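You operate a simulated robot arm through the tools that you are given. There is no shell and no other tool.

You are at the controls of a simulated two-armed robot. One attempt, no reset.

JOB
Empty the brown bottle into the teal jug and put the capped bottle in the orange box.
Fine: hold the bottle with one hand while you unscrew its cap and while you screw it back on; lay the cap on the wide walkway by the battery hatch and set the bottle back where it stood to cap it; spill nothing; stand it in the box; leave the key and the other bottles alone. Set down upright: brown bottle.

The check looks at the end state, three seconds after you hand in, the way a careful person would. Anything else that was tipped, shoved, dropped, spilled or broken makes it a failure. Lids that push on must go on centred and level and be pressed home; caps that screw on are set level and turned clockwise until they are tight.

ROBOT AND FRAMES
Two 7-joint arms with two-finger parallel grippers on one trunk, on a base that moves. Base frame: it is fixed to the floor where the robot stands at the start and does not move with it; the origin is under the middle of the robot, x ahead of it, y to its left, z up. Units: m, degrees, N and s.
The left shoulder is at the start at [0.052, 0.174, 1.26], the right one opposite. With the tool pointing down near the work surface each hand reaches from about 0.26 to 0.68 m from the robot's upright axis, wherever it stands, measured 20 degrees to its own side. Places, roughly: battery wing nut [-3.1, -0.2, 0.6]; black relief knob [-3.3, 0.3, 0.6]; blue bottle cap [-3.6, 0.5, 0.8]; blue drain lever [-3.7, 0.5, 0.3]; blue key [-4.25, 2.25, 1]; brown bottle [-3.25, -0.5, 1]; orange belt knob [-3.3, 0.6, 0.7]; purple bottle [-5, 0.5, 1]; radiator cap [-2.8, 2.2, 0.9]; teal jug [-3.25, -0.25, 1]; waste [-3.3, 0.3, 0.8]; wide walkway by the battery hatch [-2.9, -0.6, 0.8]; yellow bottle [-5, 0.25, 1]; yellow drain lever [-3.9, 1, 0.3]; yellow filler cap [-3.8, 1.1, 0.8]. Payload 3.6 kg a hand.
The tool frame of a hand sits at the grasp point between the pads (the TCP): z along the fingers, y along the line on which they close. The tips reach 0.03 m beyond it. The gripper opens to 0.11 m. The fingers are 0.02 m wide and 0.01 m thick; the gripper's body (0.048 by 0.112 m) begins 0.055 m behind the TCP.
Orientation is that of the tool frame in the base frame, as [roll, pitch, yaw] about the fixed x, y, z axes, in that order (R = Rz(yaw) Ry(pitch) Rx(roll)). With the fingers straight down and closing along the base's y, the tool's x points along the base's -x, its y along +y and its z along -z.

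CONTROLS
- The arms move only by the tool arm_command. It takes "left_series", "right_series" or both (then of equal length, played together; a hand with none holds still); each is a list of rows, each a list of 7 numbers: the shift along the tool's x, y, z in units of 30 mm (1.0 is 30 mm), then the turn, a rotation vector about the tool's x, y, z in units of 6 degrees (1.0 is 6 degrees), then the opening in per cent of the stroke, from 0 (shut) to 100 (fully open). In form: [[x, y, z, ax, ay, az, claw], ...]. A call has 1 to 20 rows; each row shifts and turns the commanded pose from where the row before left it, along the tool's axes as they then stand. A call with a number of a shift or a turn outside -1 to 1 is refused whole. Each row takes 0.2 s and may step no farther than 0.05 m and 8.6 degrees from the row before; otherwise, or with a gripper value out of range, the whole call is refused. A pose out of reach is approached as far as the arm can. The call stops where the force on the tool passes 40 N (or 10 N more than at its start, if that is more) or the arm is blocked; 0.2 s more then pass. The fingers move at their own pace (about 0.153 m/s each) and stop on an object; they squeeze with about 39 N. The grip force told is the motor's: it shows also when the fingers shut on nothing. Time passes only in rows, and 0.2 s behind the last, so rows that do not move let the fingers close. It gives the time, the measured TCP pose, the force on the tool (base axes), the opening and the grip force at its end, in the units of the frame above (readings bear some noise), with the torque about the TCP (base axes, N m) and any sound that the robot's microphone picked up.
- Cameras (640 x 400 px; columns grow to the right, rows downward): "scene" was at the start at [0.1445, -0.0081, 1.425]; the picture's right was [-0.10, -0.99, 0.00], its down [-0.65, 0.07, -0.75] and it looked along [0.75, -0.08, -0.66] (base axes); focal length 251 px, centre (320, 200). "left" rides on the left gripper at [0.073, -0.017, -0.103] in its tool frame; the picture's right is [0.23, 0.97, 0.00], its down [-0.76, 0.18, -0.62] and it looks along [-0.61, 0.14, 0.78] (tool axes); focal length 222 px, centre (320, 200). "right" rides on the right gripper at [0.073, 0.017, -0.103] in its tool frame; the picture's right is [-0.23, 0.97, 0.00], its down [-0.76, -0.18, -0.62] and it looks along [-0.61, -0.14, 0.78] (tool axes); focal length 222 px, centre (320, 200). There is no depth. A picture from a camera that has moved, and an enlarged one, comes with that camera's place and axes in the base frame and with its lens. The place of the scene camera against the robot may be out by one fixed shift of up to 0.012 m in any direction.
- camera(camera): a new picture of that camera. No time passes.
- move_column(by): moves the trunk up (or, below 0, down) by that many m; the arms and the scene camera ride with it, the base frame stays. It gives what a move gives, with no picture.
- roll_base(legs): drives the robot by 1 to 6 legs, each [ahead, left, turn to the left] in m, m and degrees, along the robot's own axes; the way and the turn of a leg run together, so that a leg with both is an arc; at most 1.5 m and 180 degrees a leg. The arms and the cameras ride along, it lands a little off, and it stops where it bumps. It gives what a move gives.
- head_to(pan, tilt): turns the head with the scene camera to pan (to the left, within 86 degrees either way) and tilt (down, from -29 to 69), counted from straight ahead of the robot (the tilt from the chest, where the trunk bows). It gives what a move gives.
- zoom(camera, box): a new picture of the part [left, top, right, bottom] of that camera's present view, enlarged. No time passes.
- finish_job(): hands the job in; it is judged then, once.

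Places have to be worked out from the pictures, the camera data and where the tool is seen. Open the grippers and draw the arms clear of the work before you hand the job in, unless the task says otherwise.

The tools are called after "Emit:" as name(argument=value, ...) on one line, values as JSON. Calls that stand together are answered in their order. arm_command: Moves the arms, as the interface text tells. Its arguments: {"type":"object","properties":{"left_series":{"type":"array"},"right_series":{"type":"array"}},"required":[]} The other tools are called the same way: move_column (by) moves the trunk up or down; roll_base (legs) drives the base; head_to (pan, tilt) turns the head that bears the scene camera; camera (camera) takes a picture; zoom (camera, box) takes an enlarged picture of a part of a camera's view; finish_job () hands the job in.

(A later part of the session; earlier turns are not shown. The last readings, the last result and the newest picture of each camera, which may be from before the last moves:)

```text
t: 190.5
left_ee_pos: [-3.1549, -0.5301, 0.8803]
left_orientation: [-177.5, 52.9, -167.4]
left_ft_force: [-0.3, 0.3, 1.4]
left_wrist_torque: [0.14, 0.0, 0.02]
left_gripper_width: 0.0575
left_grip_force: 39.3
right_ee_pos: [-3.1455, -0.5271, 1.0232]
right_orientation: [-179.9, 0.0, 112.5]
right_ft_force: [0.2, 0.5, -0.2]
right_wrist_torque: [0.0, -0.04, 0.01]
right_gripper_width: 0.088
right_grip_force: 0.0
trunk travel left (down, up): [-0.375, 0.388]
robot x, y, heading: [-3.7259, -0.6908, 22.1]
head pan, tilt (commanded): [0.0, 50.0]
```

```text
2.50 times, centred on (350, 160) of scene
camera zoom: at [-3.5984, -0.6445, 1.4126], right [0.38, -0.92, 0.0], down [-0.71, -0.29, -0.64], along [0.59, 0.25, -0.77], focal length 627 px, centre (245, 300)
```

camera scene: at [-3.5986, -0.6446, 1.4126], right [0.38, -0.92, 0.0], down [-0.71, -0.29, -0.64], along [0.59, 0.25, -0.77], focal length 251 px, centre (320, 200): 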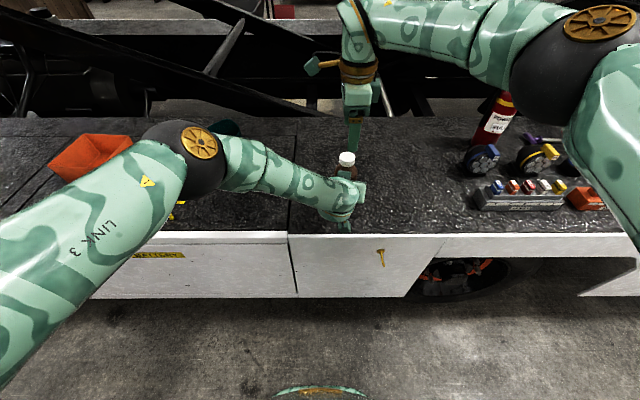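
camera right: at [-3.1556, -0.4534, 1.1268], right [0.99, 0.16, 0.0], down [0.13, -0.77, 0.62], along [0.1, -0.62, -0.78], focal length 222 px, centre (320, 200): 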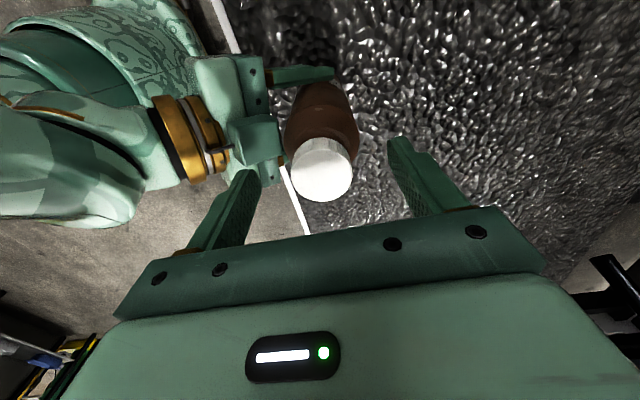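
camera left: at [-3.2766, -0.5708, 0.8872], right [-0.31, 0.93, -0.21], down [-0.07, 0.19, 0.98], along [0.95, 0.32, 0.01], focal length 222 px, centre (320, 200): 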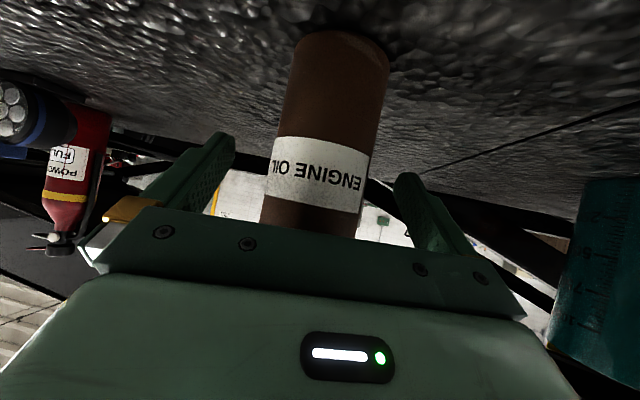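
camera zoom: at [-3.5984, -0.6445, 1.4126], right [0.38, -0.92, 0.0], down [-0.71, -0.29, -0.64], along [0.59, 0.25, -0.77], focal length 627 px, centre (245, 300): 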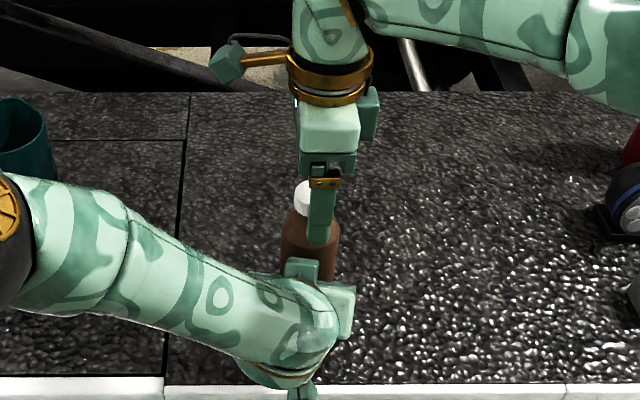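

The hand is around the cap without contact. I zoom in to check the centring along the hand's x before closing.

Emit:
zoom(camera="right", box=[230, 90, 430, 230])

```text
2.86 times, centred on (330, 160) of right
camera zoom: at [-3.1556, -0.4534, 1.1268], right [0.99, 0.16, 0.0], down [0.13, -0.77, 0.62], along [0.1, -0.62, -0.78], focal length 635 px, centre (291, 314)
```

zoom: 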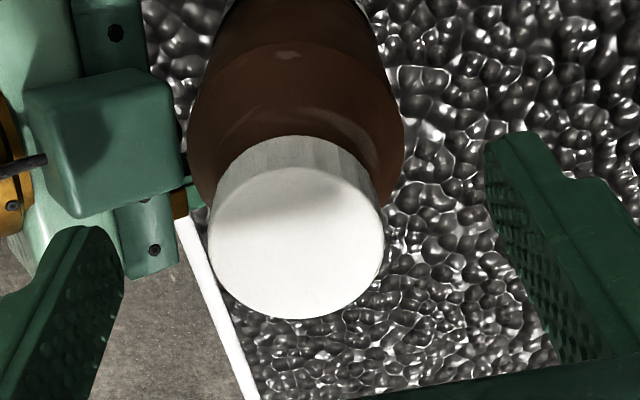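

Comparing two heights gives cap top z≈1.013 and the cap centre 3 mm toward the hand's +x. I correct that, lower 2 mm, and close the right hand on the cap.

Emit:
arm_command(right_series=[[0.1, 0.05, 0.07, 0, 0, 0, 60], [0, 0, 0, 0, 0, 0, 0], [0, 0, 0, 0, 0, 0, 0], [0, 0, 0, 0, 0, 0, 0], [0, 0, 0, 0, 0, 0, 0]])

Emit:
zoom(camera="right", box=[230, 90, 430, 230])

```text
t: 191.7
left_ee_pos: [-3.1558, -0.5306, 0.8809]
left_orientation: [-177.6, 52.9, -167.4]
left_ft_force: [2.0, 0.6, 1.4]
left_wrist_torque: [0.37, 0.25, -0.03]
left_gripper_width: 0.0576
left_grip_force: 39.1
right_ee_pos: [-3.1449, -0.524, 1.0204]
right_orientation: [-179.7, 0.1, 112.4]
right_ft_force: [-1.9, 0.7, 0.1]
right_wrist_torque: [0.05, 0.05, 0.0]
right_gripper_width: 0.0349
right_grip_force: 39.1
trunk travel left (down, up): [-0.375, 0.388]
robot x, y, heading: [-3.7237, -0.6977, 22.4]
head pan, tilt (commanded): [0.0, 50.0]
```

```text
2.86 times, centred on (330, 160) of right
camera zoom: at [-3.1557, -0.45, 1.125], right [0.99, 0.16, 0.0], down [0.13, -0.77, 0.62], along [0.1, -0.62, -0.78], focal length 635 px, centre (291, 314)
```

zoom: 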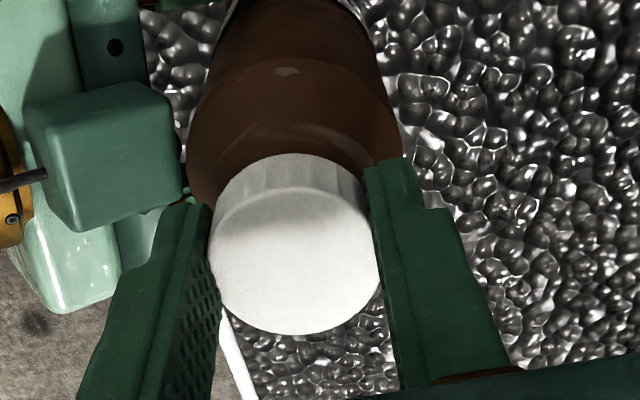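

The grip width is 0.035 m (the cap's diameter), and the cap centre is still 2.4 mm toward +x. I open slightly, shift, and close again so that the turn is centred.

Emit:
arm_command(right_series=[[0, 0, 0, 0, 0, 0, 50], [0, 0, 0, 0, 0, 0, 50], [0.08, 0, 0, 0, 0, 0, 50], [0, 0, 0, 0, 0, 0, 0], [0, 0, 0, 0, 0, 0, 0], [0, 0, 0, 0, 0, 0, 0]])

Emit:
zoom(camera="right", box=[230, 90, 430, 230])

```text
t: 193.1
left_ee_pos: [-3.1558, -0.5298, 0.8819]
left_orientation: [-177.6, 53.0, -167.3]
left_ft_force: [-1.2, 0.8, 3.5]
left_wrist_torque: [0.3, -0.29, -0.04]
left_gripper_width: 0.0575
left_grip_force: 39.0
right_ee_pos: [-3.1455, -0.5228, 1.0226]
right_orientation: [-179.9, 0.0, 112.5]
right_ft_force: [2.1, -0.5, 0.0]
right_wrist_torque: [-0.03, 0.01, 0.01]
right_gripper_width: 0.0348
right_grip_force: 39.2
trunk travel left (down, up): [-0.375, 0.388]
robot x, y, heading: [-3.7225, -0.6954, 22.4]
head pan, tilt (commanded): [0.0, 50.0]
```

```text
2.86 times, centred on (330, 160) of right
camera zoom: at [-3.1567, -0.4483, 1.1251], right [0.99, 0.16, 0.0], down [0.13, -0.77, 0.62], along [0.1, -0.62, -0.78], focal length 635 px, centre (291, 314)
```

zoom: 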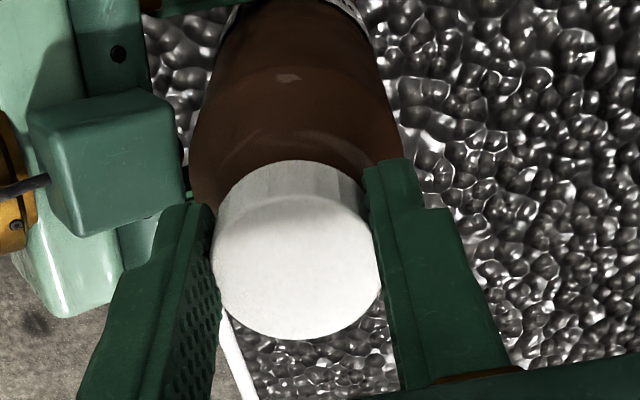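

Centred. I turn the cap counter-clockwise (negative about the downward tool axis) by 90°, watching forces.

Emit:
arm_command(right_series=[[0, 0, 0, 0, 0, -1, 0], [0, 0, 0, 0, 0, -1, 0], [0, 0, 0, 0, 0, -1, 0], [0, 0, 0, 0, 0, -1, 0], [0, 0, 0, 0, 0, -1, 0], [0, 0, 0, 0, 0, -1, 0], [0, 0, 0, 0, 0, -1, 0], [0, 0, 0, 0, 0, -1, 0], [0, 0, 0, 0, 0, -1, 0], [0, 0, 0, 0, 0, -1, 0], [0, 0, 0, 0, 0, -1, 0], [0, 0, 0, 0, 0, -1, 0], [0, 0, 0, 0, 0, -1, 0], [0, 0, 0, 0, 0, -1, 0], [0, 0, 0, 0, 0, -1, 0]])

Emit:
camera(camera="scene")

Emit:
camera(camera="right")

```text
t: 196.3
left_ee_pos: [-3.1561, -0.5291, 0.8806]
left_orientation: [-177.6, 53.0, -167.3]
left_ft_force: [11.0, 18.8, 1.1]
left_wrist_torque: [-0.66, -0.63, 0.2]
left_gripper_width: 0.0571
left_grip_force: 39.4
right_ee_pos: [-3.1454, -0.5226, 1.0229]
right_orientation: [-179.9, 0.0, -157.5]
right_ft_force: [-5.3, -15.0, 10.0]
right_wrist_torque: [-0.75, 0.87, -0.09]
right_gripper_width: 0.0349
right_grip_force: 39.1
trunk travel left (down, up): [-0.375, 0.388]
robot x, y, heading: [-3.7294, -0.6895, 22.5]
head pan, tilt (commanded): [0.0, 50.0]
```

```text
taken
camera scene: at [-3.5988, -0.6443, 1.4126], right [0.38, -0.92, 0.0], down [-0.71, -0.29, -0.64], along [0.59, 0.25, -0.77], focal length 251 px, centre (320, 200)
```

scene: 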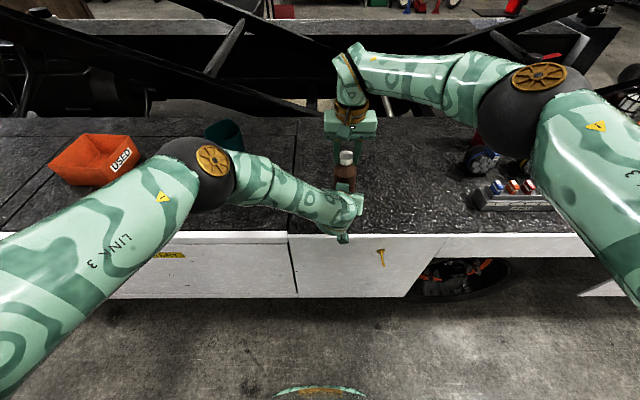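

```text
taken
camera right: at [-3.2175, -0.5343, 1.1258], right [-0.16, 0.99, 0.0], down [0.77, 0.13, 0.62], along [0.61, 0.1, -0.78], focal length 222 px, centre (320, 200)
```

right: 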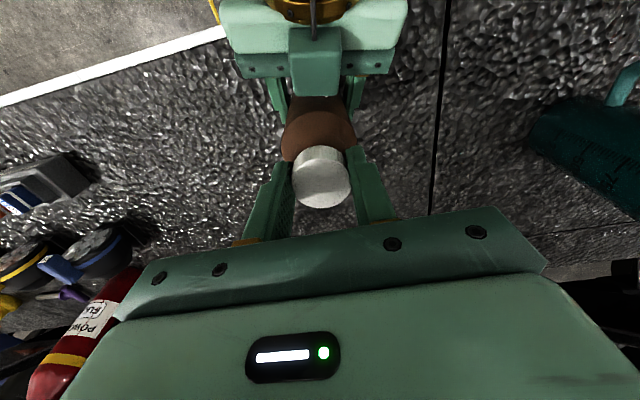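

The internal side force (~18 N) shows the right hand is a few millimetres off the cap axis. I open the right hand to relax, then look closely to re-centre.

Emit:
arm_command(right_series=[[0, 0, 0, 0, 0, 0, 50], [0, 0, 0, 0, 0, 0, 50], [0, 0, 0, 0, 0, 0, 50]])

Emit:
zoom(camera="right", box=[230, 90, 430, 230])

Emit:
zoom(camera="scene", box=[300, 110, 400, 250])

```text
t: 197.1
left_ee_pos: [-3.1582, -0.5337, 0.8813]
left_orientation: [-177.5, 52.8, -167.5]
left_ft_force: [1.1, -4.6, 7.9]
left_wrist_torque: [-0.05, -0.17, -0.11]
left_gripper_width: 0.0572
left_grip_force: 38.7
right_ee_pos: [-3.1465, -0.5241, 1.0219]
right_orientation: [179.9, 0.0, -157.5]
right_ft_force: [0.2, 0.4, 0.7]
right_wrist_torque: [0.02, 0.03, 0.03]
right_gripper_width: 0.0549
right_grip_force: 0.0
trunk travel left (down, up): [-0.375, 0.388]
robot x, y, heading: [-3.727, -0.6923, 22.4]
head pan, tilt (commanded): [0.0, 50.0]
```

```text
2.86 times, centred on (330, 160) of right
camera zoom: at [-3.2183, -0.5349, 1.1259], right [-0.16, 0.99, 0.0], down [0.77, 0.13, 0.62], along [0.61, 0.1, -0.78], focal length 635 px, centre (291, 314)
```

zoom: 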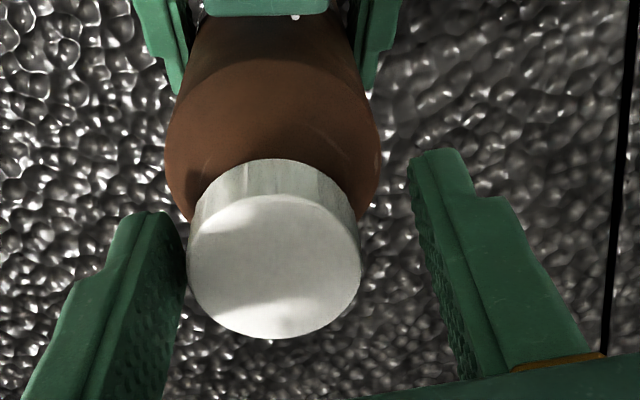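

```text
2.86 times, centred on (350, 180) of scene
camera zoom: at [-3.5991, -0.6455, 1.4126], right [0.38, -0.92, 0.0], down [-0.71, -0.29, -0.64], along [0.59, 0.25, -0.77], focal length 716 px, centre (234, 257)
```

zoom: 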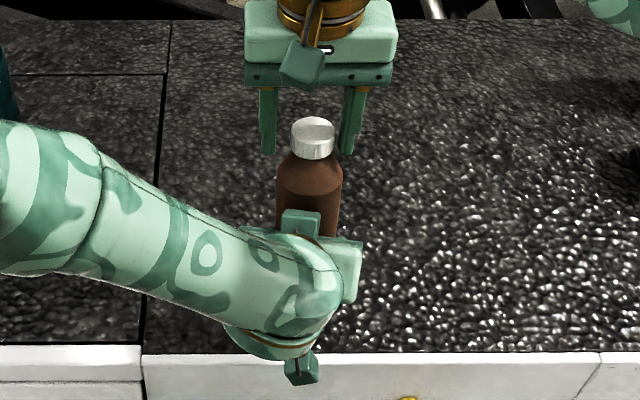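

The cap centre is 3 mm toward +x and 2.5 mm toward -y of the hand, so the axis is ≈(-3.148,-0.5275). I correct this, raise 2 mm, and swing the open hand back +90° for the next grip.

Emit:
arm_command(right_series=[[0.1, -0.083, -0.07, 0, 0, 0, 46], [0, 0, 0, 0, 0, 1, 46], [0, 0, 0, 0, 0, 1, 46], [0, 0, 0, 0, 0, 1, 46], [0, 0, 0, 0, 0, 1, 46], [0, 0, 0, 0, 0, 1, 46], [0, 0, 0, 0, 0, 1, 46], [0, 0, 0, 0, 0, 1, 46], [0, 0, 0, 0, 0, 1, 46], [0, 0, 0, 0, 0, 1, 46], [0, 0, 0, 0, 0, 1, 46], [0, 0, 0, 0, 0, 1, 46], [0, 0, 0, 0, 0, 1, 46], [0, 0, 0, 0, 0, 1, 46], [0, 0, 0, 0, 0, 1, 46], [0, 0, 0, 0, 0, 1, 46]])

Emit:
zoom(camera="right", box=[230, 90, 430, 230])

```text
t: 200.5
left_ee_pos: [-3.1565, -0.5293, 0.8811]
left_orientation: [-177.6, 52.9, -167.4]
left_ft_force: [-1.6, -0.9, 1.8]
left_wrist_torque: [0.25, -0.13, 0.0]
left_gripper_width: 0.0571
left_grip_force: 39.2
right_ee_pos: [-3.1479, -0.525, 1.0242]
right_orientation: [-180.0, 0.0, 112.3]
right_ft_force: [1.5, 1.4, -0.3]
right_wrist_torque: [0.01, -0.04, 0.02]
right_gripper_width: 0.0514
right_grip_force: 0.4
trunk travel left (down, up): [-0.375, 0.388]
robot x, y, heading: [-3.7259, -0.6922, 22.2]
head pan, tilt (commanded): [0.0, 50.0]
```

```text
2.86 times, centred on (330, 160) of right
camera zoom: at [-3.1582, -0.4517, 1.1274], right [0.99, 0.16, 0.0], down [0.13, -0.77, 0.62], along [0.1, -0.62, -0.78], focal length 635 px, centre (291, 314)
```

zoom: 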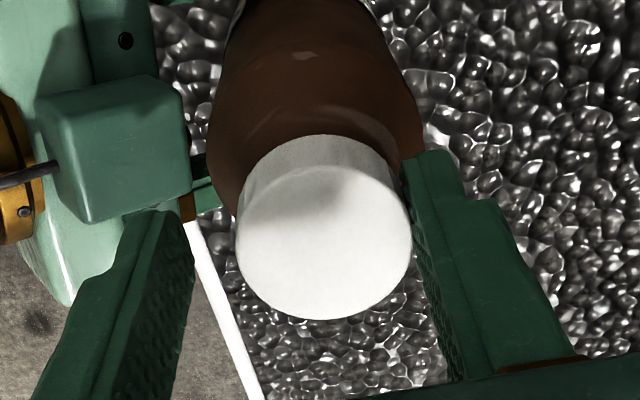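

The cap now appears 8 mm off along the closing axis; the earlier picture was probably taken while the left arm was still springing back. I let it settle with idle rows and measure again.

Emit:
arm_command(right_series=[[0, 0, 0, 0, 0, 0, 46], [0, 0, 0, 0, 0, 0, 46], [0, 0, 0, 0, 0, 0, 46], [0, 0, 0, 0, 0, 0, 46]])

Emit:
zoom(camera="right", box=[230, 90, 430, 230])

Emit:
zoom(camera="scene", box=[300, 110, 400, 250])

Emit:
camera(camera="left")

```text
t: 201.5
left_ee_pos: [-3.1574, -0.53, 0.8812]
left_orientation: [-177.7, 52.9, -167.4]
left_ft_force: [-2.4, 1.0, 1.6]
left_wrist_torque: [0.18, -0.16, 0.04]
left_gripper_width: 0.0572
left_grip_force: 38.8
right_ee_pos: [-3.1475, -0.5265, 1.0241]
right_orientation: [-179.9, 0.0, 112.5]
right_ft_force: [1.5, -0.3, 0.1]
right_wrist_torque: [-0.02, 0.0, -0.05]
right_gripper_width: 0.0513
right_grip_force: 0.8
trunk travel left (down, up): [-0.375, 0.388]
robot x, y, heading: [-3.728, -0.6952, 22.6]
head pan, tilt (commanded): [0.0, 50.0]
```

```text
2.86 times, centred on (330, 160) of right
camera zoom: at [-3.1585, -0.4516, 1.1273], right [0.99, 0.16, 0.0], down [0.13, -0.77, 0.62], along [0.1, -0.62, -0.78], focal length 635 px, centre (291, 314)
```

zoom: 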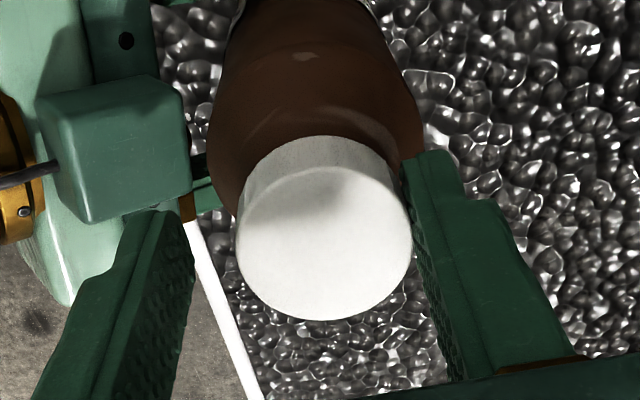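

```text
2.86 times, centred on (350, 180) of scene
camera zoom: at [-3.5984, -0.6445, 1.4126], right [0.38, -0.92, 0.0], down [-0.71, -0.29, -0.64], along [0.59, 0.25, -0.77], focal length 716 px, centre (234, 257)
```

zoom: 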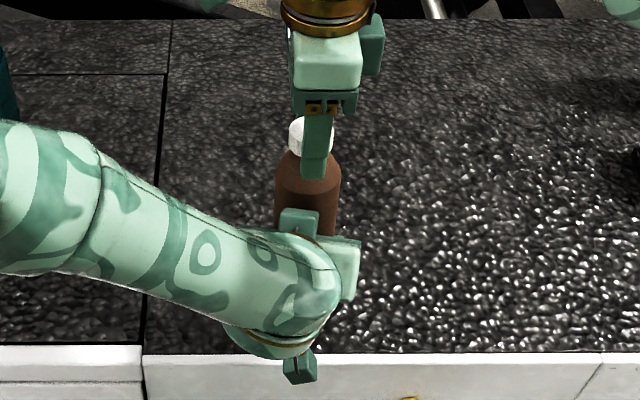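

```text
taken
camera left: at [-3.2766, -0.5708, 0.8874], right [-0.31, 0.93, -0.21], down [-0.07, 0.19, 0.98], along [0.95, 0.32, 0.01], focal length 222 px, centre (320, 200)
```

left: 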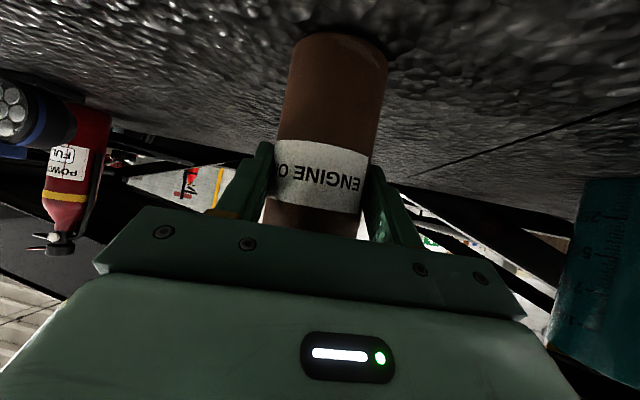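

The left hand's closing axis is about 1.4° off level, which leans the bottle slightly toward +y. I level it with a small roll of the left hand (+1.7°) and measure again.

Emit:
arm_command(left_series=[[0, 0, 0, 0, 0, 0.15, 0], [0, 0, 0, 0, 0, 0.14, 0], [0, 0, 0, 0, 0, 0, 0], [0, 0, 0, 0, 0, 0, 0]], right_series=[[0, 0, 0, 0, 0, 0, 70], [0, 0, 0, 0, 0, 0, 70], [0, 0, 0, 0, 0, 0, 70], [0, 0, 0, 0, 0, 0, 70]])

Emit:
zoom(camera="right", box=[230, 90, 430, 230])

```text
t: 202.5
left_ee_pos: [-3.1556, -0.5306, 0.8806]
left_orientation: [-179.9, 52.9, -170.3]
left_ft_force: [-0.2, -3.9, 1.5]
left_wrist_torque: [-0.22, -0.11, -0.12]
left_gripper_width: 0.057
left_grip_force: 39.2
right_ee_pos: [-3.1469, -0.5259, 1.0239]
right_orientation: [-179.9, 0.1, 112.5]
right_ft_force: [0.3, 0.6, -1.3]
right_wrist_torque: [0.01, 0.01, -0.01]
right_gripper_width: 0.0771
right_grip_force: 0.1
trunk travel left (down, up): [-0.375, 0.388]
robot x, y, heading: [-3.7255, -0.6957, 22.4]
head pan, tilt (commanded): [0.0, 50.0]
```

```text
2.86 times, centred on (330, 160) of right
camera zoom: at [-3.1583, -0.4521, 1.1273], right [0.99, 0.16, 0.0], down [0.13, -0.77, 0.62], along [0.1, -0.62, -0.78], focal length 635 px, centre (291, 314)
```

zoom: 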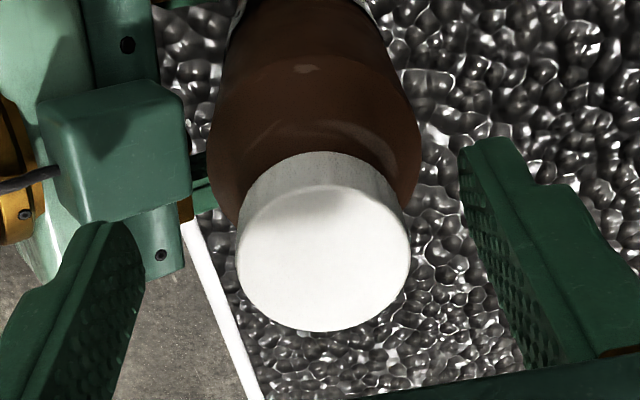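

The cap axis is now at ≈(-3.141,-0.522). I shift the right hand there and close on the cap again.

Emit:
arm_command(right_series=[[0.067, 0.247, 0, 0, 0, 0, 60], [0, 0, 0.03, 0, 0, 0, 50], [0, 0, 0, 0, 0, 0, 0], [0, 0, 0, 0, 0, 0, 0], [0, 0, 0, 0, 0, 0, 0]])

Emit:
zoom(camera="right", box=[230, 90, 430, 230])

```text
t: 203.7
left_ee_pos: [-3.1558, -0.5301, 0.8811]
left_orientation: [180.0, 53.0, -170.2]
left_ft_force: [12.0, 2.6, -0.3]
left_wrist_torque: [-0.21, 1.06, 0.03]
left_gripper_width: 0.0573
left_grip_force: 39.0
right_ee_pos: [-3.1422, -0.5196, 1.0223]
right_orientation: [-179.7, -0.1, 112.4]
right_ft_force: [-11.2, -2.3, 1.8]
right_wrist_torque: [-0.17, 0.53, -0.05]
right_gripper_width: 0.0344
right_grip_force: 39.1
trunk travel left (down, up): [-0.375, 0.388]
robot x, y, heading: [-3.7249, -0.6946, 22.3]
head pan, tilt (commanded): [0.0, 50.0]
```

```text
2.86 times, centred on (330, 160) of right
camera zoom: at [-3.1529, -0.4463, 1.126], right [0.99, 0.16, 0.0], down [0.13, -0.77, 0.62], along [0.1, -0.62, -0.78], focal length 635 px, centre (291, 314)
```

zoom: 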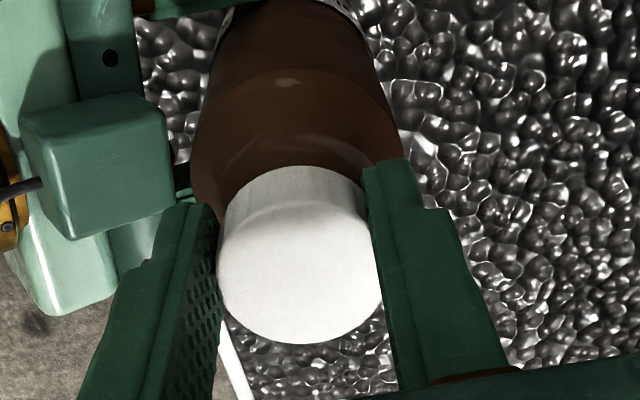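

The grip shows an 11 N push back, so I relax it by moving the closed hand 2 mm back, then turn the cap counter-clockwise 60°.

Emit:
arm_command(right_series=[[0, -0.07, 0, 0, 0, 0, 0], [0, 0, 0, 0, 0, 0, 0]])

Emit:
arm_command(right_series=[[0, 0, 0, 0, 0, -1, 0], [0, 0, 0, 0, 0, -1, 0], [0, 0, 0, 0, 0, -1, 0], [0, 0, 0, 0, 0, -1, 0], [0, 0, 0, 0, 0, -1, 0], [0, 0, 0, 0, 0, -1, 0], [0, 0, 0, 0, 0, -1, 0], [0, 0, 0, 0, 0, -1, 0]])

```text
t: 204.3
left_ee_pos: [-3.1554, -0.5301, 0.8806]
left_orientation: [-179.9, 52.9, -170.3]
left_ft_force: [1.4, 0.0, 2.3]
left_wrist_torque: [0.63, -0.59, 0.08]
left_gripper_width: 0.057
left_grip_force: 39.3
right_ee_pos: [-3.1437, -0.5212, 1.022]
right_orientation: [180.0, 0.1, 112.5]
right_ft_force: [-0.4, 2.2, -1.5]
right_wrist_torque: [0.05, 0.32, 0.0]
right_gripper_width: 0.0341
right_grip_force: 38.9
trunk travel left (down, up): [-0.375, 0.388]
robot x, y, heading: [-3.7299, -0.6909, 22.3]
head pan, tilt (commanded): [0.0, 50.0]
```

```text
t: 206.1
left_ee_pos: [-3.1556, -0.5294, 0.8819]
left_orientation: [180.0, 53.0, -170.1]
left_ft_force: [16.1, 10.2, -0.1]
left_wrist_torque: [-1.04, 0.51, 0.14]
left_gripper_width: 0.0574
left_grip_force: 38.9
right_ee_pos: [-3.1431, -0.522, 1.0231]
right_orientation: [-179.8, -0.2, 160.5]
right_ft_force: [-14.1, -10.0, 6.0]
right_wrist_torque: [-0.22, 1.12, -0.11]
right_gripper_width: 0.0346
right_grip_force: 39.2
trunk travel left (down, up): [-0.375, 0.388]
robot x, y, heading: [-3.7261, -0.6955, 22.5]
head pan, tilt (commanded): [0.0, 50.0]
```

The side force pattern tells that the true cap axis is about 4 mm toward -y from my TCP (my camera estimate is biased along the hand's x). I open, shift, swing back and re-grip.

Emit:
arm_command(right_series=[[0, 0, 0, 0, 0, 0, 55], [0, 0, 0, 0, 0, 0, 55], [-0.068, -0.113, 0, 0, 0, 0, 55], [0, 0, 0, 0, 0, 1, 55], [0, 0, 0, 0, 0, 1, 55], [0, 0, 0, 0, 0, 1, 55], [0, 0, 0, 0, 0, 1, 55], [0, 0, 0, 0, 0, 1, 55], [0, 0, 0, 0, 0, 1, 55], [0, 0, 0, 0, 0, 1, 55], [0, 0, 0, 0, 0, 1, 55], [0, 0, 0, 0, 0, 0, 0], [0, 0, 0, 0, 0, 0, 0], [0, 0, 0, 0, 0, 0, 0]])

Emit:
zoom(camera="right", box=[230, 90, 430, 230])

```text
t: 209.1
left_ee_pos: [-3.1574, -0.5311, 0.8802]
left_orientation: [-179.9, 52.8, -170.3]
left_ft_force: [-13.7, -6.0, 2.6]
left_wrist_torque: [0.41, -0.92, -0.04]
left_gripper_width: 0.0572
left_grip_force: 39.0
right_ee_pos: [-3.1436, -0.5268, 1.0245]
right_orientation: [179.9, -0.1, 112.4]
right_ft_force: [9.8, 4.7, -1.2]
right_wrist_torque: [0.24, -0.39, 0.02]
right_gripper_width: 0.0352
right_grip_force: 39.2
trunk travel left (down, up): [-0.375, 0.388]
robot x, y, heading: [-3.7274, -0.6958, 22.4]
head pan, tilt (commanded): [0.0, 50.0]
```

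```text
2.86 times, centred on (330, 160) of right
camera zoom: at [-3.1534, -0.4522, 1.1271], right [0.99, 0.16, 0.0], down [0.13, -0.77, 0.62], along [0.1, -0.62, -0.78], focal length 635 px, centre (291, 314)
```

zoom: 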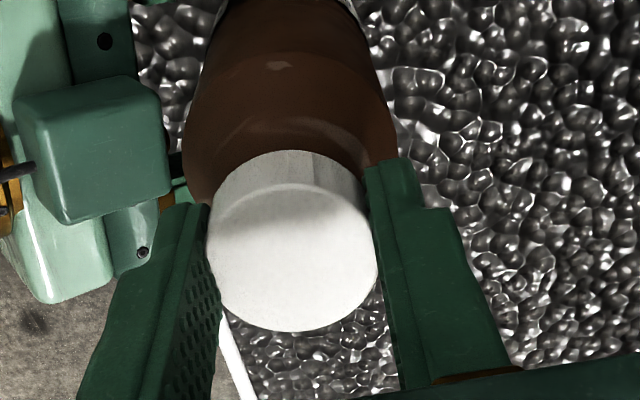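

Now a 10 N push ahead, so I relax 2 mm forward along the closing axis and turn again 48°.

Emit:
arm_command(right_series=[[0, 0.065, 0, 0, 0, 0, 0], [0, 0, 0, 0, 0, 0, 0], [0, 0, 0, 0, 0, 0, 0]])

Emit:
arm_command(right_series=[[0, 0, 0, 0, 0, -1, 0], [0, 0, 0, 0, 0, -1, 0], [0, 0, 0, 0, 0, -1, 0], [0, 0, 0, 0, 0, -1, 0], [0, 0, 0, 0, 0, -1, 0], [0, 0, 0, 0, 0, -1, 0], [0, 0, 0, 0, 0, -1, 0], [0, 0, 0, 0, 0, -1, 0]])

```text
t: 209.9
left_ee_pos: [-3.1557, -0.5296, 0.8798]
left_orientation: [-179.9, 52.9, -170.3]
left_ft_force: [1.5, -2.8, -5.2]
left_wrist_torque: [0.16, 0.33, -0.02]
left_gripper_width: 0.0574
left_grip_force: 39.1
right_ee_pos: [-3.1418, -0.5239, 1.0221]
right_orientation: [-179.8, 0.0, 112.5]
right_ft_force: [-0.4, 1.9, 4.6]
right_wrist_torque: [0.12, -0.07, 0.02]
right_gripper_width: 0.0347
right_grip_force: 39.2
trunk travel left (down, up): [-0.375, 0.388]
robot x, y, heading: [-3.7216, -0.6902, 22.4]
head pan, tilt (commanded): [0.0, 50.0]
```

```text
t: 211.7
left_ee_pos: [-3.1553, -0.529, 0.8802]
left_orientation: [-179.8, 52.9, -170.1]
left_ft_force: [12.4, 2.9, -8.7]
left_wrist_torque: [-0.44, 0.82, 0.04]
left_gripper_width: 0.0575
left_grip_force: 39.0
right_ee_pos: [-3.1405, -0.5247, 1.0237]
right_orientation: [-179.9, 0.0, 160.6]
right_ft_force: [-11.3, -1.1, 11.9]
right_wrist_torque: [0.27, 0.79, -0.05]
right_gripper_width: 0.0349
right_grip_force: 38.9
trunk travel left (down, up): [-0.375, 0.388]
robot x, y, heading: [-3.7275, -0.6896, 22.2]
head pan, tilt (commanded): [0.0, 50.0]
```

Side force is smaller and an upward 12 N shows the cap is climbing its thread. I relax 2 mm up and back, then turn further with small centring and lift corrections.

Emit:
arm_command(right_series=[[0.063, -0.03, -0.07, 0, 0, 0, 0], [0, 0, 0, 0, 0, 0, 0], [0.006, -0.007, -0.003, 0, 0, -1, 0], [0.006, -0.007, -0.003, 0, 0, -1, 0], [0.006, -0.007, -0.003, 0, 0, -1, 0], [0.006, -0.007, -0.003, 0, 0, -1, 0], [0.006, -0.007, -0.003, 0, 0, -1, 0], [0.006, -0.007, -0.003, 0, 0, -1, 0], [0.006, -0.007, -0.003, 0, 0, -1, 0]])

Emit:
zoom(camera="right", box=[230, 90, 430, 230])

```text
t: 213.7
left_ee_pos: [-3.1558, -0.5296, 0.8796]
left_orientation: [-179.9, 52.9, -170.1]
left_ft_force: [-10.1, -0.5, 9.9]
left_wrist_torque: [-0.18, -1.1, 0.02]
left_gripper_width: 0.0572
left_grip_force: 39.2
right_ee_pos: [-3.1436, -0.5282, 1.0248]
right_orientation: [-179.9, -0.2, -157.4]
right_ft_force: [10.7, 1.4, -12.5]
right_wrist_torque: [0.31, -0.61, 0.02]
right_gripper_width: 0.0348
right_grip_force: 39.1
trunk travel left (down, up): [-0.375, 0.388]
robot x, y, heading: [-3.7252, -0.6949, 22.4]
head pan, tilt (commanded): [0.0, 50.0]
```

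```text
2.86 times, centred on (330, 160) of right
camera zoom: at [-3.2159, -0.5382, 1.1293], right [-0.16, 0.99, 0.0], down [0.77, 0.13, 0.62], along [0.61, 0.1, -0.78], focal length 635 px, centre (291, 314)
```

zoom: 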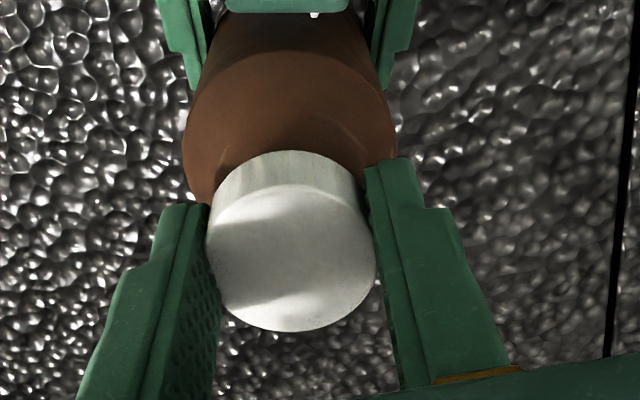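

I over-corrected a little (pull 12 N down, 11 N ahead), and the low torque shows the cap turns with the hand. I relax those and turn another 45°.

Emit:
arm_command(right_series=[[-0.065, -0.016, 0.045, 0, 0, 0, 0], [0, 0, 0, 0, 0, 0, 0], [0, 0, -0.003, 0, 0, -1, 0], [0, 0, -0.003, 0, 0, -1, 0], [0, 0, -0.003, 0, 0, -1, 0], [0, 0, -0.003, 0, 0, -1, 0], [0, 0, -0.003, 0, 0, -1, 0], [0, 0, -0.003, 0, 0, -1, 0], [0, 0, -0.003, 0, 0, -1, 0], [0, 0, -0.003, 0, 0, -1, 0]])

```text
t: 215.3
left_ee_pos: [-3.1582, -0.5366, 0.8802]
left_orientation: [-179.7, 52.9, -171.2]
left_ft_force: [3.1, -6.3, 3.4]
left_wrist_torque: [0.51, 0.07, -0.07]
left_gripper_width: 0.059
left_grip_force: 38.8
right_ee_pos: [-3.1507, -0.5441, 1.0206]
right_orientation: [179.5, 0.8, -148.2]
right_ft_force: [-3.5, 6.6, 10.2]
right_wrist_torque: [-0.03, 0.28, 0.04]
right_gripper_width: 0.0354
right_grip_force: 38.8
right hand out of reach, approached as far as the arm can: row 3, 4, 5, 6, 7
trunk travel left (down, up): [-0.375, 0.388]
robot x, y, heading: [-3.7252, -0.6917, 22.4]
head pan, tilt (commanded): [0.0, 50.0]
stopped in row 7 (right hand): the force on the tool passed its limit at 42 N (the readings are from after the stop); the commanded pose is now the measured one
```

The right wrist hit its turning limit just past neutral and dragged sideways (42 N stop). I look at the bottle right away.

Emit:
camera(camera="right")

Emit:
zoom(camera="scene", box=[290, 100, 410, 250])

Emit:
camera(camera="left")

```text
taken
camera right: at [-3.2198, -0.5691, 1.1232], right [-0.32, 0.95, 0.01], down [0.74, 0.24, 0.63], along [0.6, 0.21, -0.77], focal length 222 px, centre (320, 200)
```

right: 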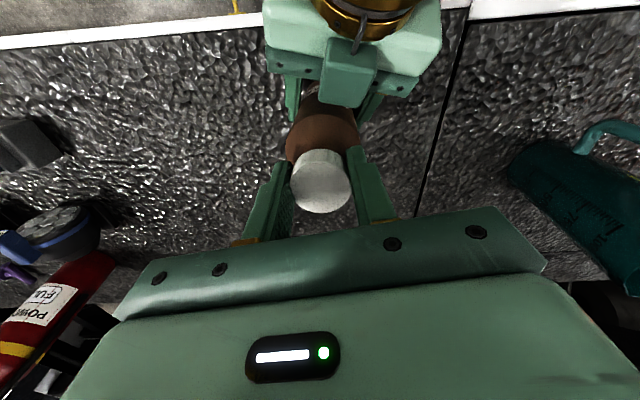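

```text
2.67 times, centred on (350, 175) of scene
camera zoom: at [-3.5993, -0.6428, 1.4127], right [0.38, -0.92, 0.0], down [-0.71, -0.29, -0.64], along [0.59, 0.24, -0.77], focal length 668 px, centre (240, 267)
```

zoom: 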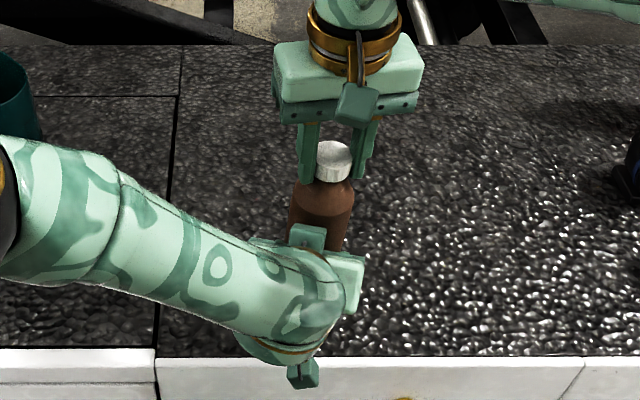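

```text
taken
camera left: at [-3.2799, -0.5724, 0.887], right [-0.28, 0.94, -0.18], down [-0.06, 0.17, 0.98], along [0.96, 0.29, 0.01], focal length 222 px, centre (320, 200)
```

left: 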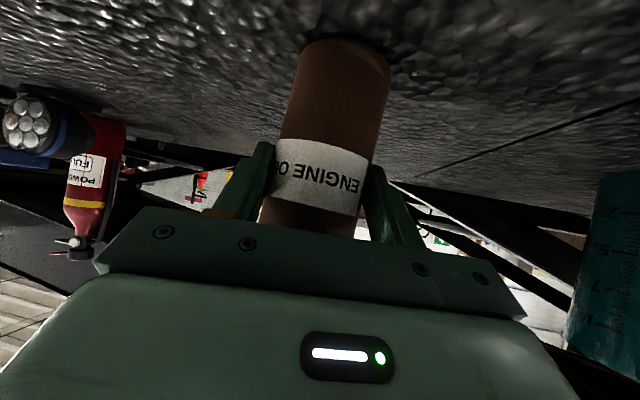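

The bottle leans slightly but is held. I open the right hand to let it straighten.

Emit:
arm_command(right_series=[[0, 0, 0, 0, 0, 0, 70], [0, 0, 0, 0, 0, 0, 70], [0, 0, 0, 0, 0, 0, 70], [0, 0, 0, 0, 0, 0, 70]])

Emit:
camera(camera="right")

Emit:
zoom(camera="scene", box=[290, 100, 410, 250])

```text
t: 216.3
left_ee_pos: [-3.1577, -0.536, 0.8794]
left_orientation: [-179.7, 52.7, -171.0]
left_ft_force: [0.4, 1.7, -0.7]
left_wrist_torque: [0.08, 0.08, -0.01]
left_gripper_width: 0.057
left_grip_force: 39.3
right_ee_pos: [-3.1485, -0.5472, 1.0188]
right_orientation: [179.6, 0.8, -148.3]
right_ft_force: [-0.4, 0.3, 0.0]
right_wrist_torque: [0.0, 0.0, -0.01]
right_gripper_width: 0.0771
right_grip_force: 0.0
trunk travel left (down, up): [-0.375, 0.388]
robot x, y, heading: [-3.7261, -0.6944, 22.2]
head pan, tilt (commanded): [0.0, 50.0]
```

```text
taken
camera right: at [-3.2182, -0.5712, 1.1213], right [-0.32, 0.95, 0.01], down [0.74, 0.24, 0.63], along [0.6, 0.21, -0.78], focal length 222 px, centre (320, 200)
```

right: 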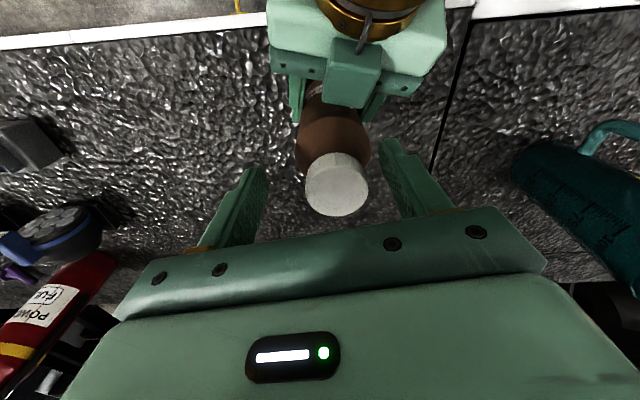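

```text
2.67 times, centred on (350, 175) of scene
camera zoom: at [-3.5978, -0.6441, 1.4125], right [0.38, -0.92, 0.0], down [-0.71, -0.29, -0.64], along [0.59, 0.25, -0.77], focal length 668 px, centre (240, 267)
```

zoom: 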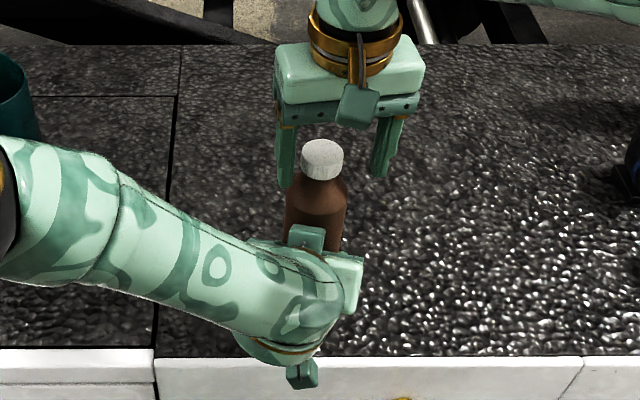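

The wrist can only turn CCW to about yaw -148°, so strokes must start further clockwise. I lift the right hand clear, level it, and swing it +150° to test the clockwise range.

Emit:
arm_command(right_series=[[0, 0, -1, 0, 0, 0, 70], [0, 0, -1, 0, 0, 0, 70], [0.3, 0.3, 0, 0.067, 0.133, 0, 70], [0, 0, 0, 0, 0, 1, 70], [0, 0, 0, 0, 0, 1, 70], [0, 0, 0, 0, 0, 1, 70], [0, 0, 0, 0, 0, 1, 70], [0, 0, 0, 0, 0, 1, 70], [0, 0, 0, 0, 0, 1, 70], [0, 0, 0, 0, 0, 1, 70], [0, 0, 0, 0, 0, 1, 70], [0, 0, 0, 0, 0, 1, 70], [0, 0, 0, 0, 0, 1, 70], [0, 0, 0, 0, 0, 1, 70], [0, 0, 0, 0, 0, 1, 70], [0, 0, 0, 0, 0, 1, 70], [0, 0, 0, 0, 0, 1, 70], [0, 0, 0, 0, 0, 1, 70], [0, 0, 0, 0, 0, 1, 70]])

Emit:
arm_command(right_series=[[0, 0, 0, 0, 0, 1, 70], [0, 0, 0, 0, 0, 1, 70], [0, 0, 0, 0, 0, 1, 70], [0, 0, 0, 0, 0, 1, 70], [0, 0, 0, 0, 0, 1, 70], [0, 0, 0, 0, 0, 1, 70], [0, 0, 0, 0, 0, 1, 70], [0, 0, 0, 0, 0, 1, 70], [0, 0, 0, 0, 0, 1, 70], [0, 0, 0, 0, 0, 1, 70]])

Emit:
camera(camera="right")

Emit:
camera(camera="scene")

```text
t: 220.3
left_ee_pos: [-3.1576, -0.5352, 0.88]
left_orientation: [-179.7, 52.7, -171.0]
left_ft_force: [-0.7, 0.2, 0.3]
left_wrist_torque: [-0.04, 0.02, -0.03]
left_gripper_width: 0.0574
left_grip_force: 38.6
right_ee_pos: [-3.1598, -0.5462, 1.0588]
right_orientation: [-179.9, 0.1, 115.6]
right_ft_force: [-0.4, -0.1, -0.1]
right_wrist_torque: [-0.03, 0.0, -0.01]
right_gripper_width: 0.0769
right_grip_force: 0.1
right hand out of reach, approached as far as the arm can: row 2
trunk travel left (down, up): [-0.375, 0.388]
robot x, y, heading: [-3.7251, -0.6922, 22.6]
head pan, tilt (commanded): [0.0, 50.0]
```

```text
t: 222.5
left_ee_pos: [-3.1569, -0.5367, 0.8794]
left_orientation: [-179.7, 52.6, -171.0]
left_ft_force: [0.2, -0.7, -0.1]
left_wrist_torque: [-0.03, 0.06, 0.01]
left_gripper_width: 0.0571
left_grip_force: 38.5
right_ee_pos: [-3.1604, -0.5452, 1.0591]
right_orientation: [-179.8, 0.1, 55.6]
right_ft_force: [-0.4, -0.2, 0.1]
right_wrist_torque: [0.0, 0.03, 0.01]
right_gripper_width: 0.0767
right_grip_force: 0.0
trunk travel left (down, up): [-0.375, 0.388]
robot x, y, heading: [-3.7235, -0.6931, 22.5]
head pan, tilt (commanded): [0.0, 50.0]
```

```text
taken
camera right: at [-3.1035, -0.4939, 1.1624], right [0.68, -0.74, 0.0], down [-0.58, -0.53, 0.62], along [-0.46, -0.42, -0.78], focal length 222 px, centre (320, 200)
```

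right: 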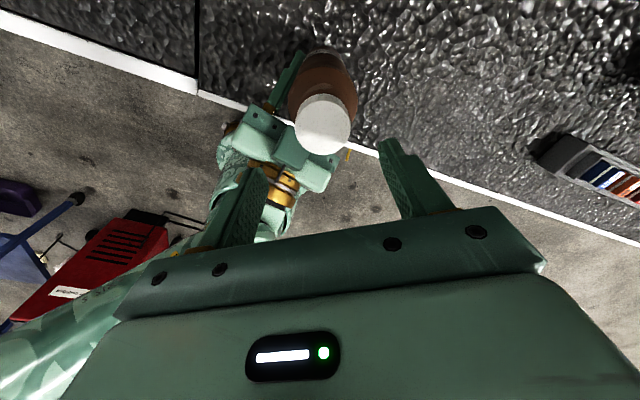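

```text
taken
camera scene: at [-3.5977, -0.6442, 1.4125], right [0.38, -0.92, 0.0], down [-0.71, -0.29, -0.64], along [0.59, 0.25, -0.77], focal length 251 px, centre (320, 200)
```

scene: 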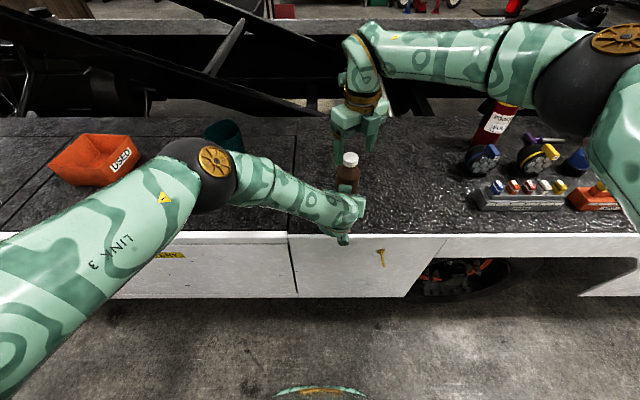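

The clockwise range reaches yaw 55.6° fine. Camera and force estimates agree on the cap axis ≈(-3.144,-0.532) now, so I centre the right hand there, lower it and close.

Emit:
arm_command(right_series=[[0.687, 0.193, 0, 0, 0, 0, 70], [0, 0, 0.7, 0, 0, 0, 60], [0, 0, 0.5, 0, 0, 0, 55], [0, 0, 0, 0, 0, 0, 50], [0, 0, 0, 0, 0, 0, 0], [0, 0, 0, 0, 0, 0, 0], [0, 0, 0, 0, 0, 0, 0]])

Emit:
camera(camera="right")

```text
t: 224.1
left_ee_pos: [-3.1574, -0.5356, 0.8794]
left_orientation: [-179.8, 52.7, -171.1]
left_ft_force: [0.7, -2.7, -0.4]
left_wrist_torque: [0.28, 0.19, -0.05]
left_gripper_width: 0.0572
left_grip_force: 38.7
right_ee_pos: [-3.1443, -0.5305, 1.0227]
right_orientation: [-179.9, 0.1, 55.7]
right_ft_force: [-1.0, 2.5, -0.7]
right_wrist_torque: [0.08, 0.05, -0.03]
right_gripper_width: 0.0349
right_grip_force: 39.0
trunk travel left (down, up): [-0.375, 0.388]
robot x, y, heading: [-3.7257, -0.6956, 22.5]
head pan, tilt (commanded): [0.0, 50.0]
```

```text
taken
camera right: at [-3.0873, -0.4804, 1.1258], right [0.68, -0.74, 0.0], down [-0.57, -0.53, 0.62], along [-0.46, -0.42, -0.78], focal length 222 px, centre (320, 200)
```

right: 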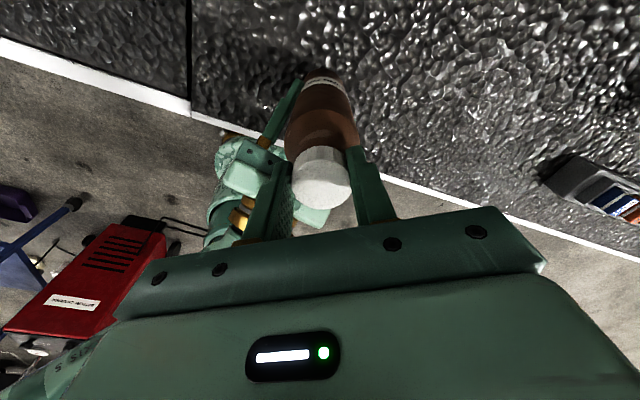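

Gripped with almost no side force. I turn counter-clockwise 48° and check.

Emit:
arm_command(right_series=[[0, 0, -0.002, 0, 0, -1, 0], [0, 0, -0.002, 0, 0, -1, 0], [0, 0, -0.002, 0, 0, -1, 0], [0, 0, -0.002, 0, 0, -1, 0], [0, 0, -0.002, 0, 0, -1, 0], [0, 0, -0.002, 0, 0, -1, 0], [0, 0, -0.002, 0, 0, -1, 0], [0, 0, -0.002, 0, 0, -1, 0]])

```text
t: 225.9
left_ee_pos: [-3.1578, -0.5363, 0.8786]
left_orientation: [-179.8, 52.6, -171.0]
left_ft_force: [6.1, -1.9, -0.2]
left_wrist_torque: [0.13, 0.83, -0.01]
left_gripper_width: 0.0572
left_grip_force: 39.0
right_ee_pos: [-3.1429, -0.531, 1.0249]
right_orientation: [-179.9, 0.0, 103.8]
right_ft_force: [-6.7, 1.5, 0.0]
right_wrist_torque: [0.03, 0.13, -0.05]
right_gripper_width: 0.0348
right_grip_force: 39.3
trunk travel left (down, up): [-0.375, 0.388]
robot x, y, heading: [-3.7274, -0.6936, 22.7]
head pan, tilt (commanded): [0.0, 50.0]
```

Low forces all round (vertical 0 with the small lift). I continue the stroke another 90°.

Emit:
arm_command(right_series=[[0, 0, -0.002, 0, 0, -1, 0], [0, 0, -0.002, 0, 0, -1, 0], [0, 0, -0.002, 0, 0, -1, 0], [0, 0, -0.002, 0, 0, -1, 0], [0, 0, -0.002, 0, 0, -1, 0], [0, 0, -0.002, 0, 0, -1, 0], [0, 0, -0.002, 0, 0, -1, 0], [0, 0, -0.002, 0, 0, -1, 0], [0, 0, -0.002, 0, 0, -1, 0], [0, 0, -0.002, 0, 0, -1, 0], [0, 0, -0.002, 0, 0, -1, 0], [0, 0, -0.002, 0, 0, -1, 0], [0, 0, -0.002, 0, 0, -1, 0], [0, 0, -0.002, 0, 0, -1, 0]])

Emit:
zoom(camera="scene", box=[290, 100, 410, 250])

Emit:
camera(camera="right")

```text
t: 228.9
left_ee_pos: [-3.1575, -0.5348, 0.8794]
left_orientation: [-179.8, 52.8, -170.9]
left_ft_force: [5.4, 6.0, -0.5]
left_wrist_torque: [-0.67, 0.59, 0.11]
left_gripper_width: 0.0573
left_grip_force: 38.4
right_ee_pos: [-3.1434, -0.5322, 1.0254]
right_orientation: [-179.9, -0.1, -172.2]
right_ft_force: [-5.3, -5.5, 0.3]
right_wrist_torque: [-0.11, 0.1, -0.04]
right_gripper_width: 0.0348
right_grip_force: 38.8
trunk travel left (down, up): [-0.375, 0.388]
robot x, y, heading: [-3.7272, -0.694, 22.0]
head pan, tilt (commanded): [0.0, 50.0]
```

```text
2.67 times, centred on (350, 175) of scene
camera zoom: at [-3.5977, -0.6442, 1.4125], right [0.38, -0.92, 0.0], down [-0.71, -0.29, -0.64], along [0.59, 0.25, -0.77], focal length 668 px, centre (240, 267)
```

zoom: 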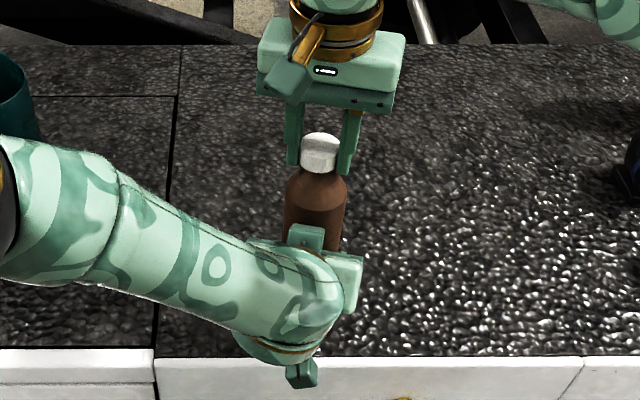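

```text
taken
camera right: at [-3.2162, -0.5238, 1.1285], right [0.09, 1.0, 0.0], down [0.78, -0.07, 0.62], along [0.62, -0.06, -0.78], focal length 222 px, centre (320, 200)
```

right: 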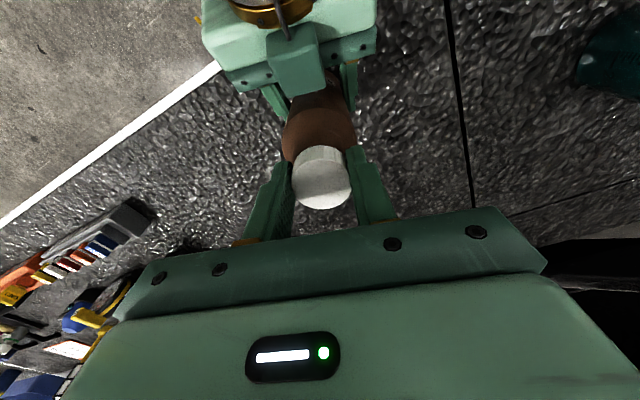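

Smooth so far. I test whether the cap is free by lifting it 2.5 mm and reading the vertical force.

Emit:
arm_command(right_series=[[0, 0, -0.04, 0, 0, 0, 0], [0, 0, -0.04, 0, 0, 0, 0]])

```text
t: 229.5
left_ee_pos: [-3.1579, -0.5349, 0.8795]
left_orientation: [-179.8, 52.8, -170.9]
left_ft_force: [2.3, 6.1, 0.5]
left_wrist_torque: [-0.85, 0.29, 0.09]
left_gripper_width: 0.0573
left_grip_force: 38.7
right_ee_pos: [-3.1433, -0.53, 1.0271]
right_orientation: [-179.9, -0.1, -172.4]
right_ft_force: [-1.6, -6.8, -3.6]
right_wrist_torque: [-0.11, 0.02, 0.02]
right_gripper_width: 0.0349
right_grip_force: 38.9
trunk travel left (down, up): [-0.375, 0.388]
robot x, y, heading: [-3.7277, -0.6942, 22.5]
head pan, tilt (commanded): [0.0, 50.0]
```

Only -3.6 N after 2.4 mm, so it may already be free. I lift another 3 mm.

Emit:
arm_command(right_series=[[0, 0, -0.05, 0, 0, 0, 0], [0, 0, -0.05, 0, 0, 0, 0]])

Emit:
zoom(camera="scene", box=[300, 120, 380, 220])

```text
t: 230.1
left_ee_pos: [-3.1576, -0.5355, 0.8803]
left_orientation: [-179.8, 52.7, -171.0]
left_ft_force: [1.2, 6.5, 0.4]
left_wrist_torque: [-0.67, 0.08, 0.09]
left_gripper_width: 0.0573
left_grip_force: 39.2
right_ee_pos: [-3.1437, -0.5315, 1.03]
right_orientation: [-179.9, -0.1, -172.2]
right_ft_force: [-1.7, -5.5, -3.0]
right_wrist_torque: [-0.1, 0.04, -0.02]
right_gripper_width: 0.035
right_grip_force: 39.3
trunk travel left (down, up): [-0.375, 0.388]
robot x, y, heading: [-3.7268, -0.6935, 22.5]
head pan, tilt (commanded): [0.0, 50.0]
```

```text
4.00 times, centred on (340, 170) of scene
camera zoom: at [-3.5978, -0.6441, 1.4125], right [0.38, -0.92, 0.0], down [-0.71, -0.29, -0.64], along [0.59, 0.25, -0.77], focal length 1002 px, centre (240, 320)
```

zoom: 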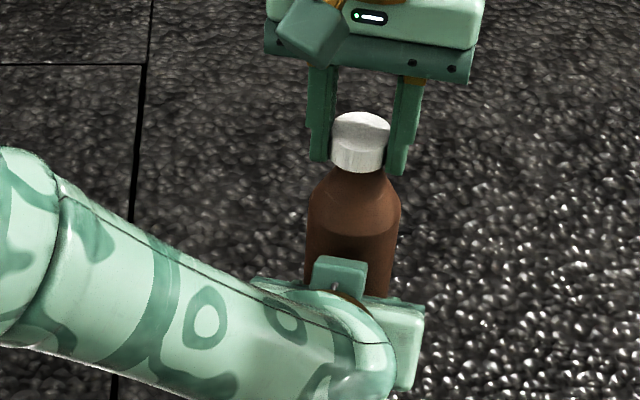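

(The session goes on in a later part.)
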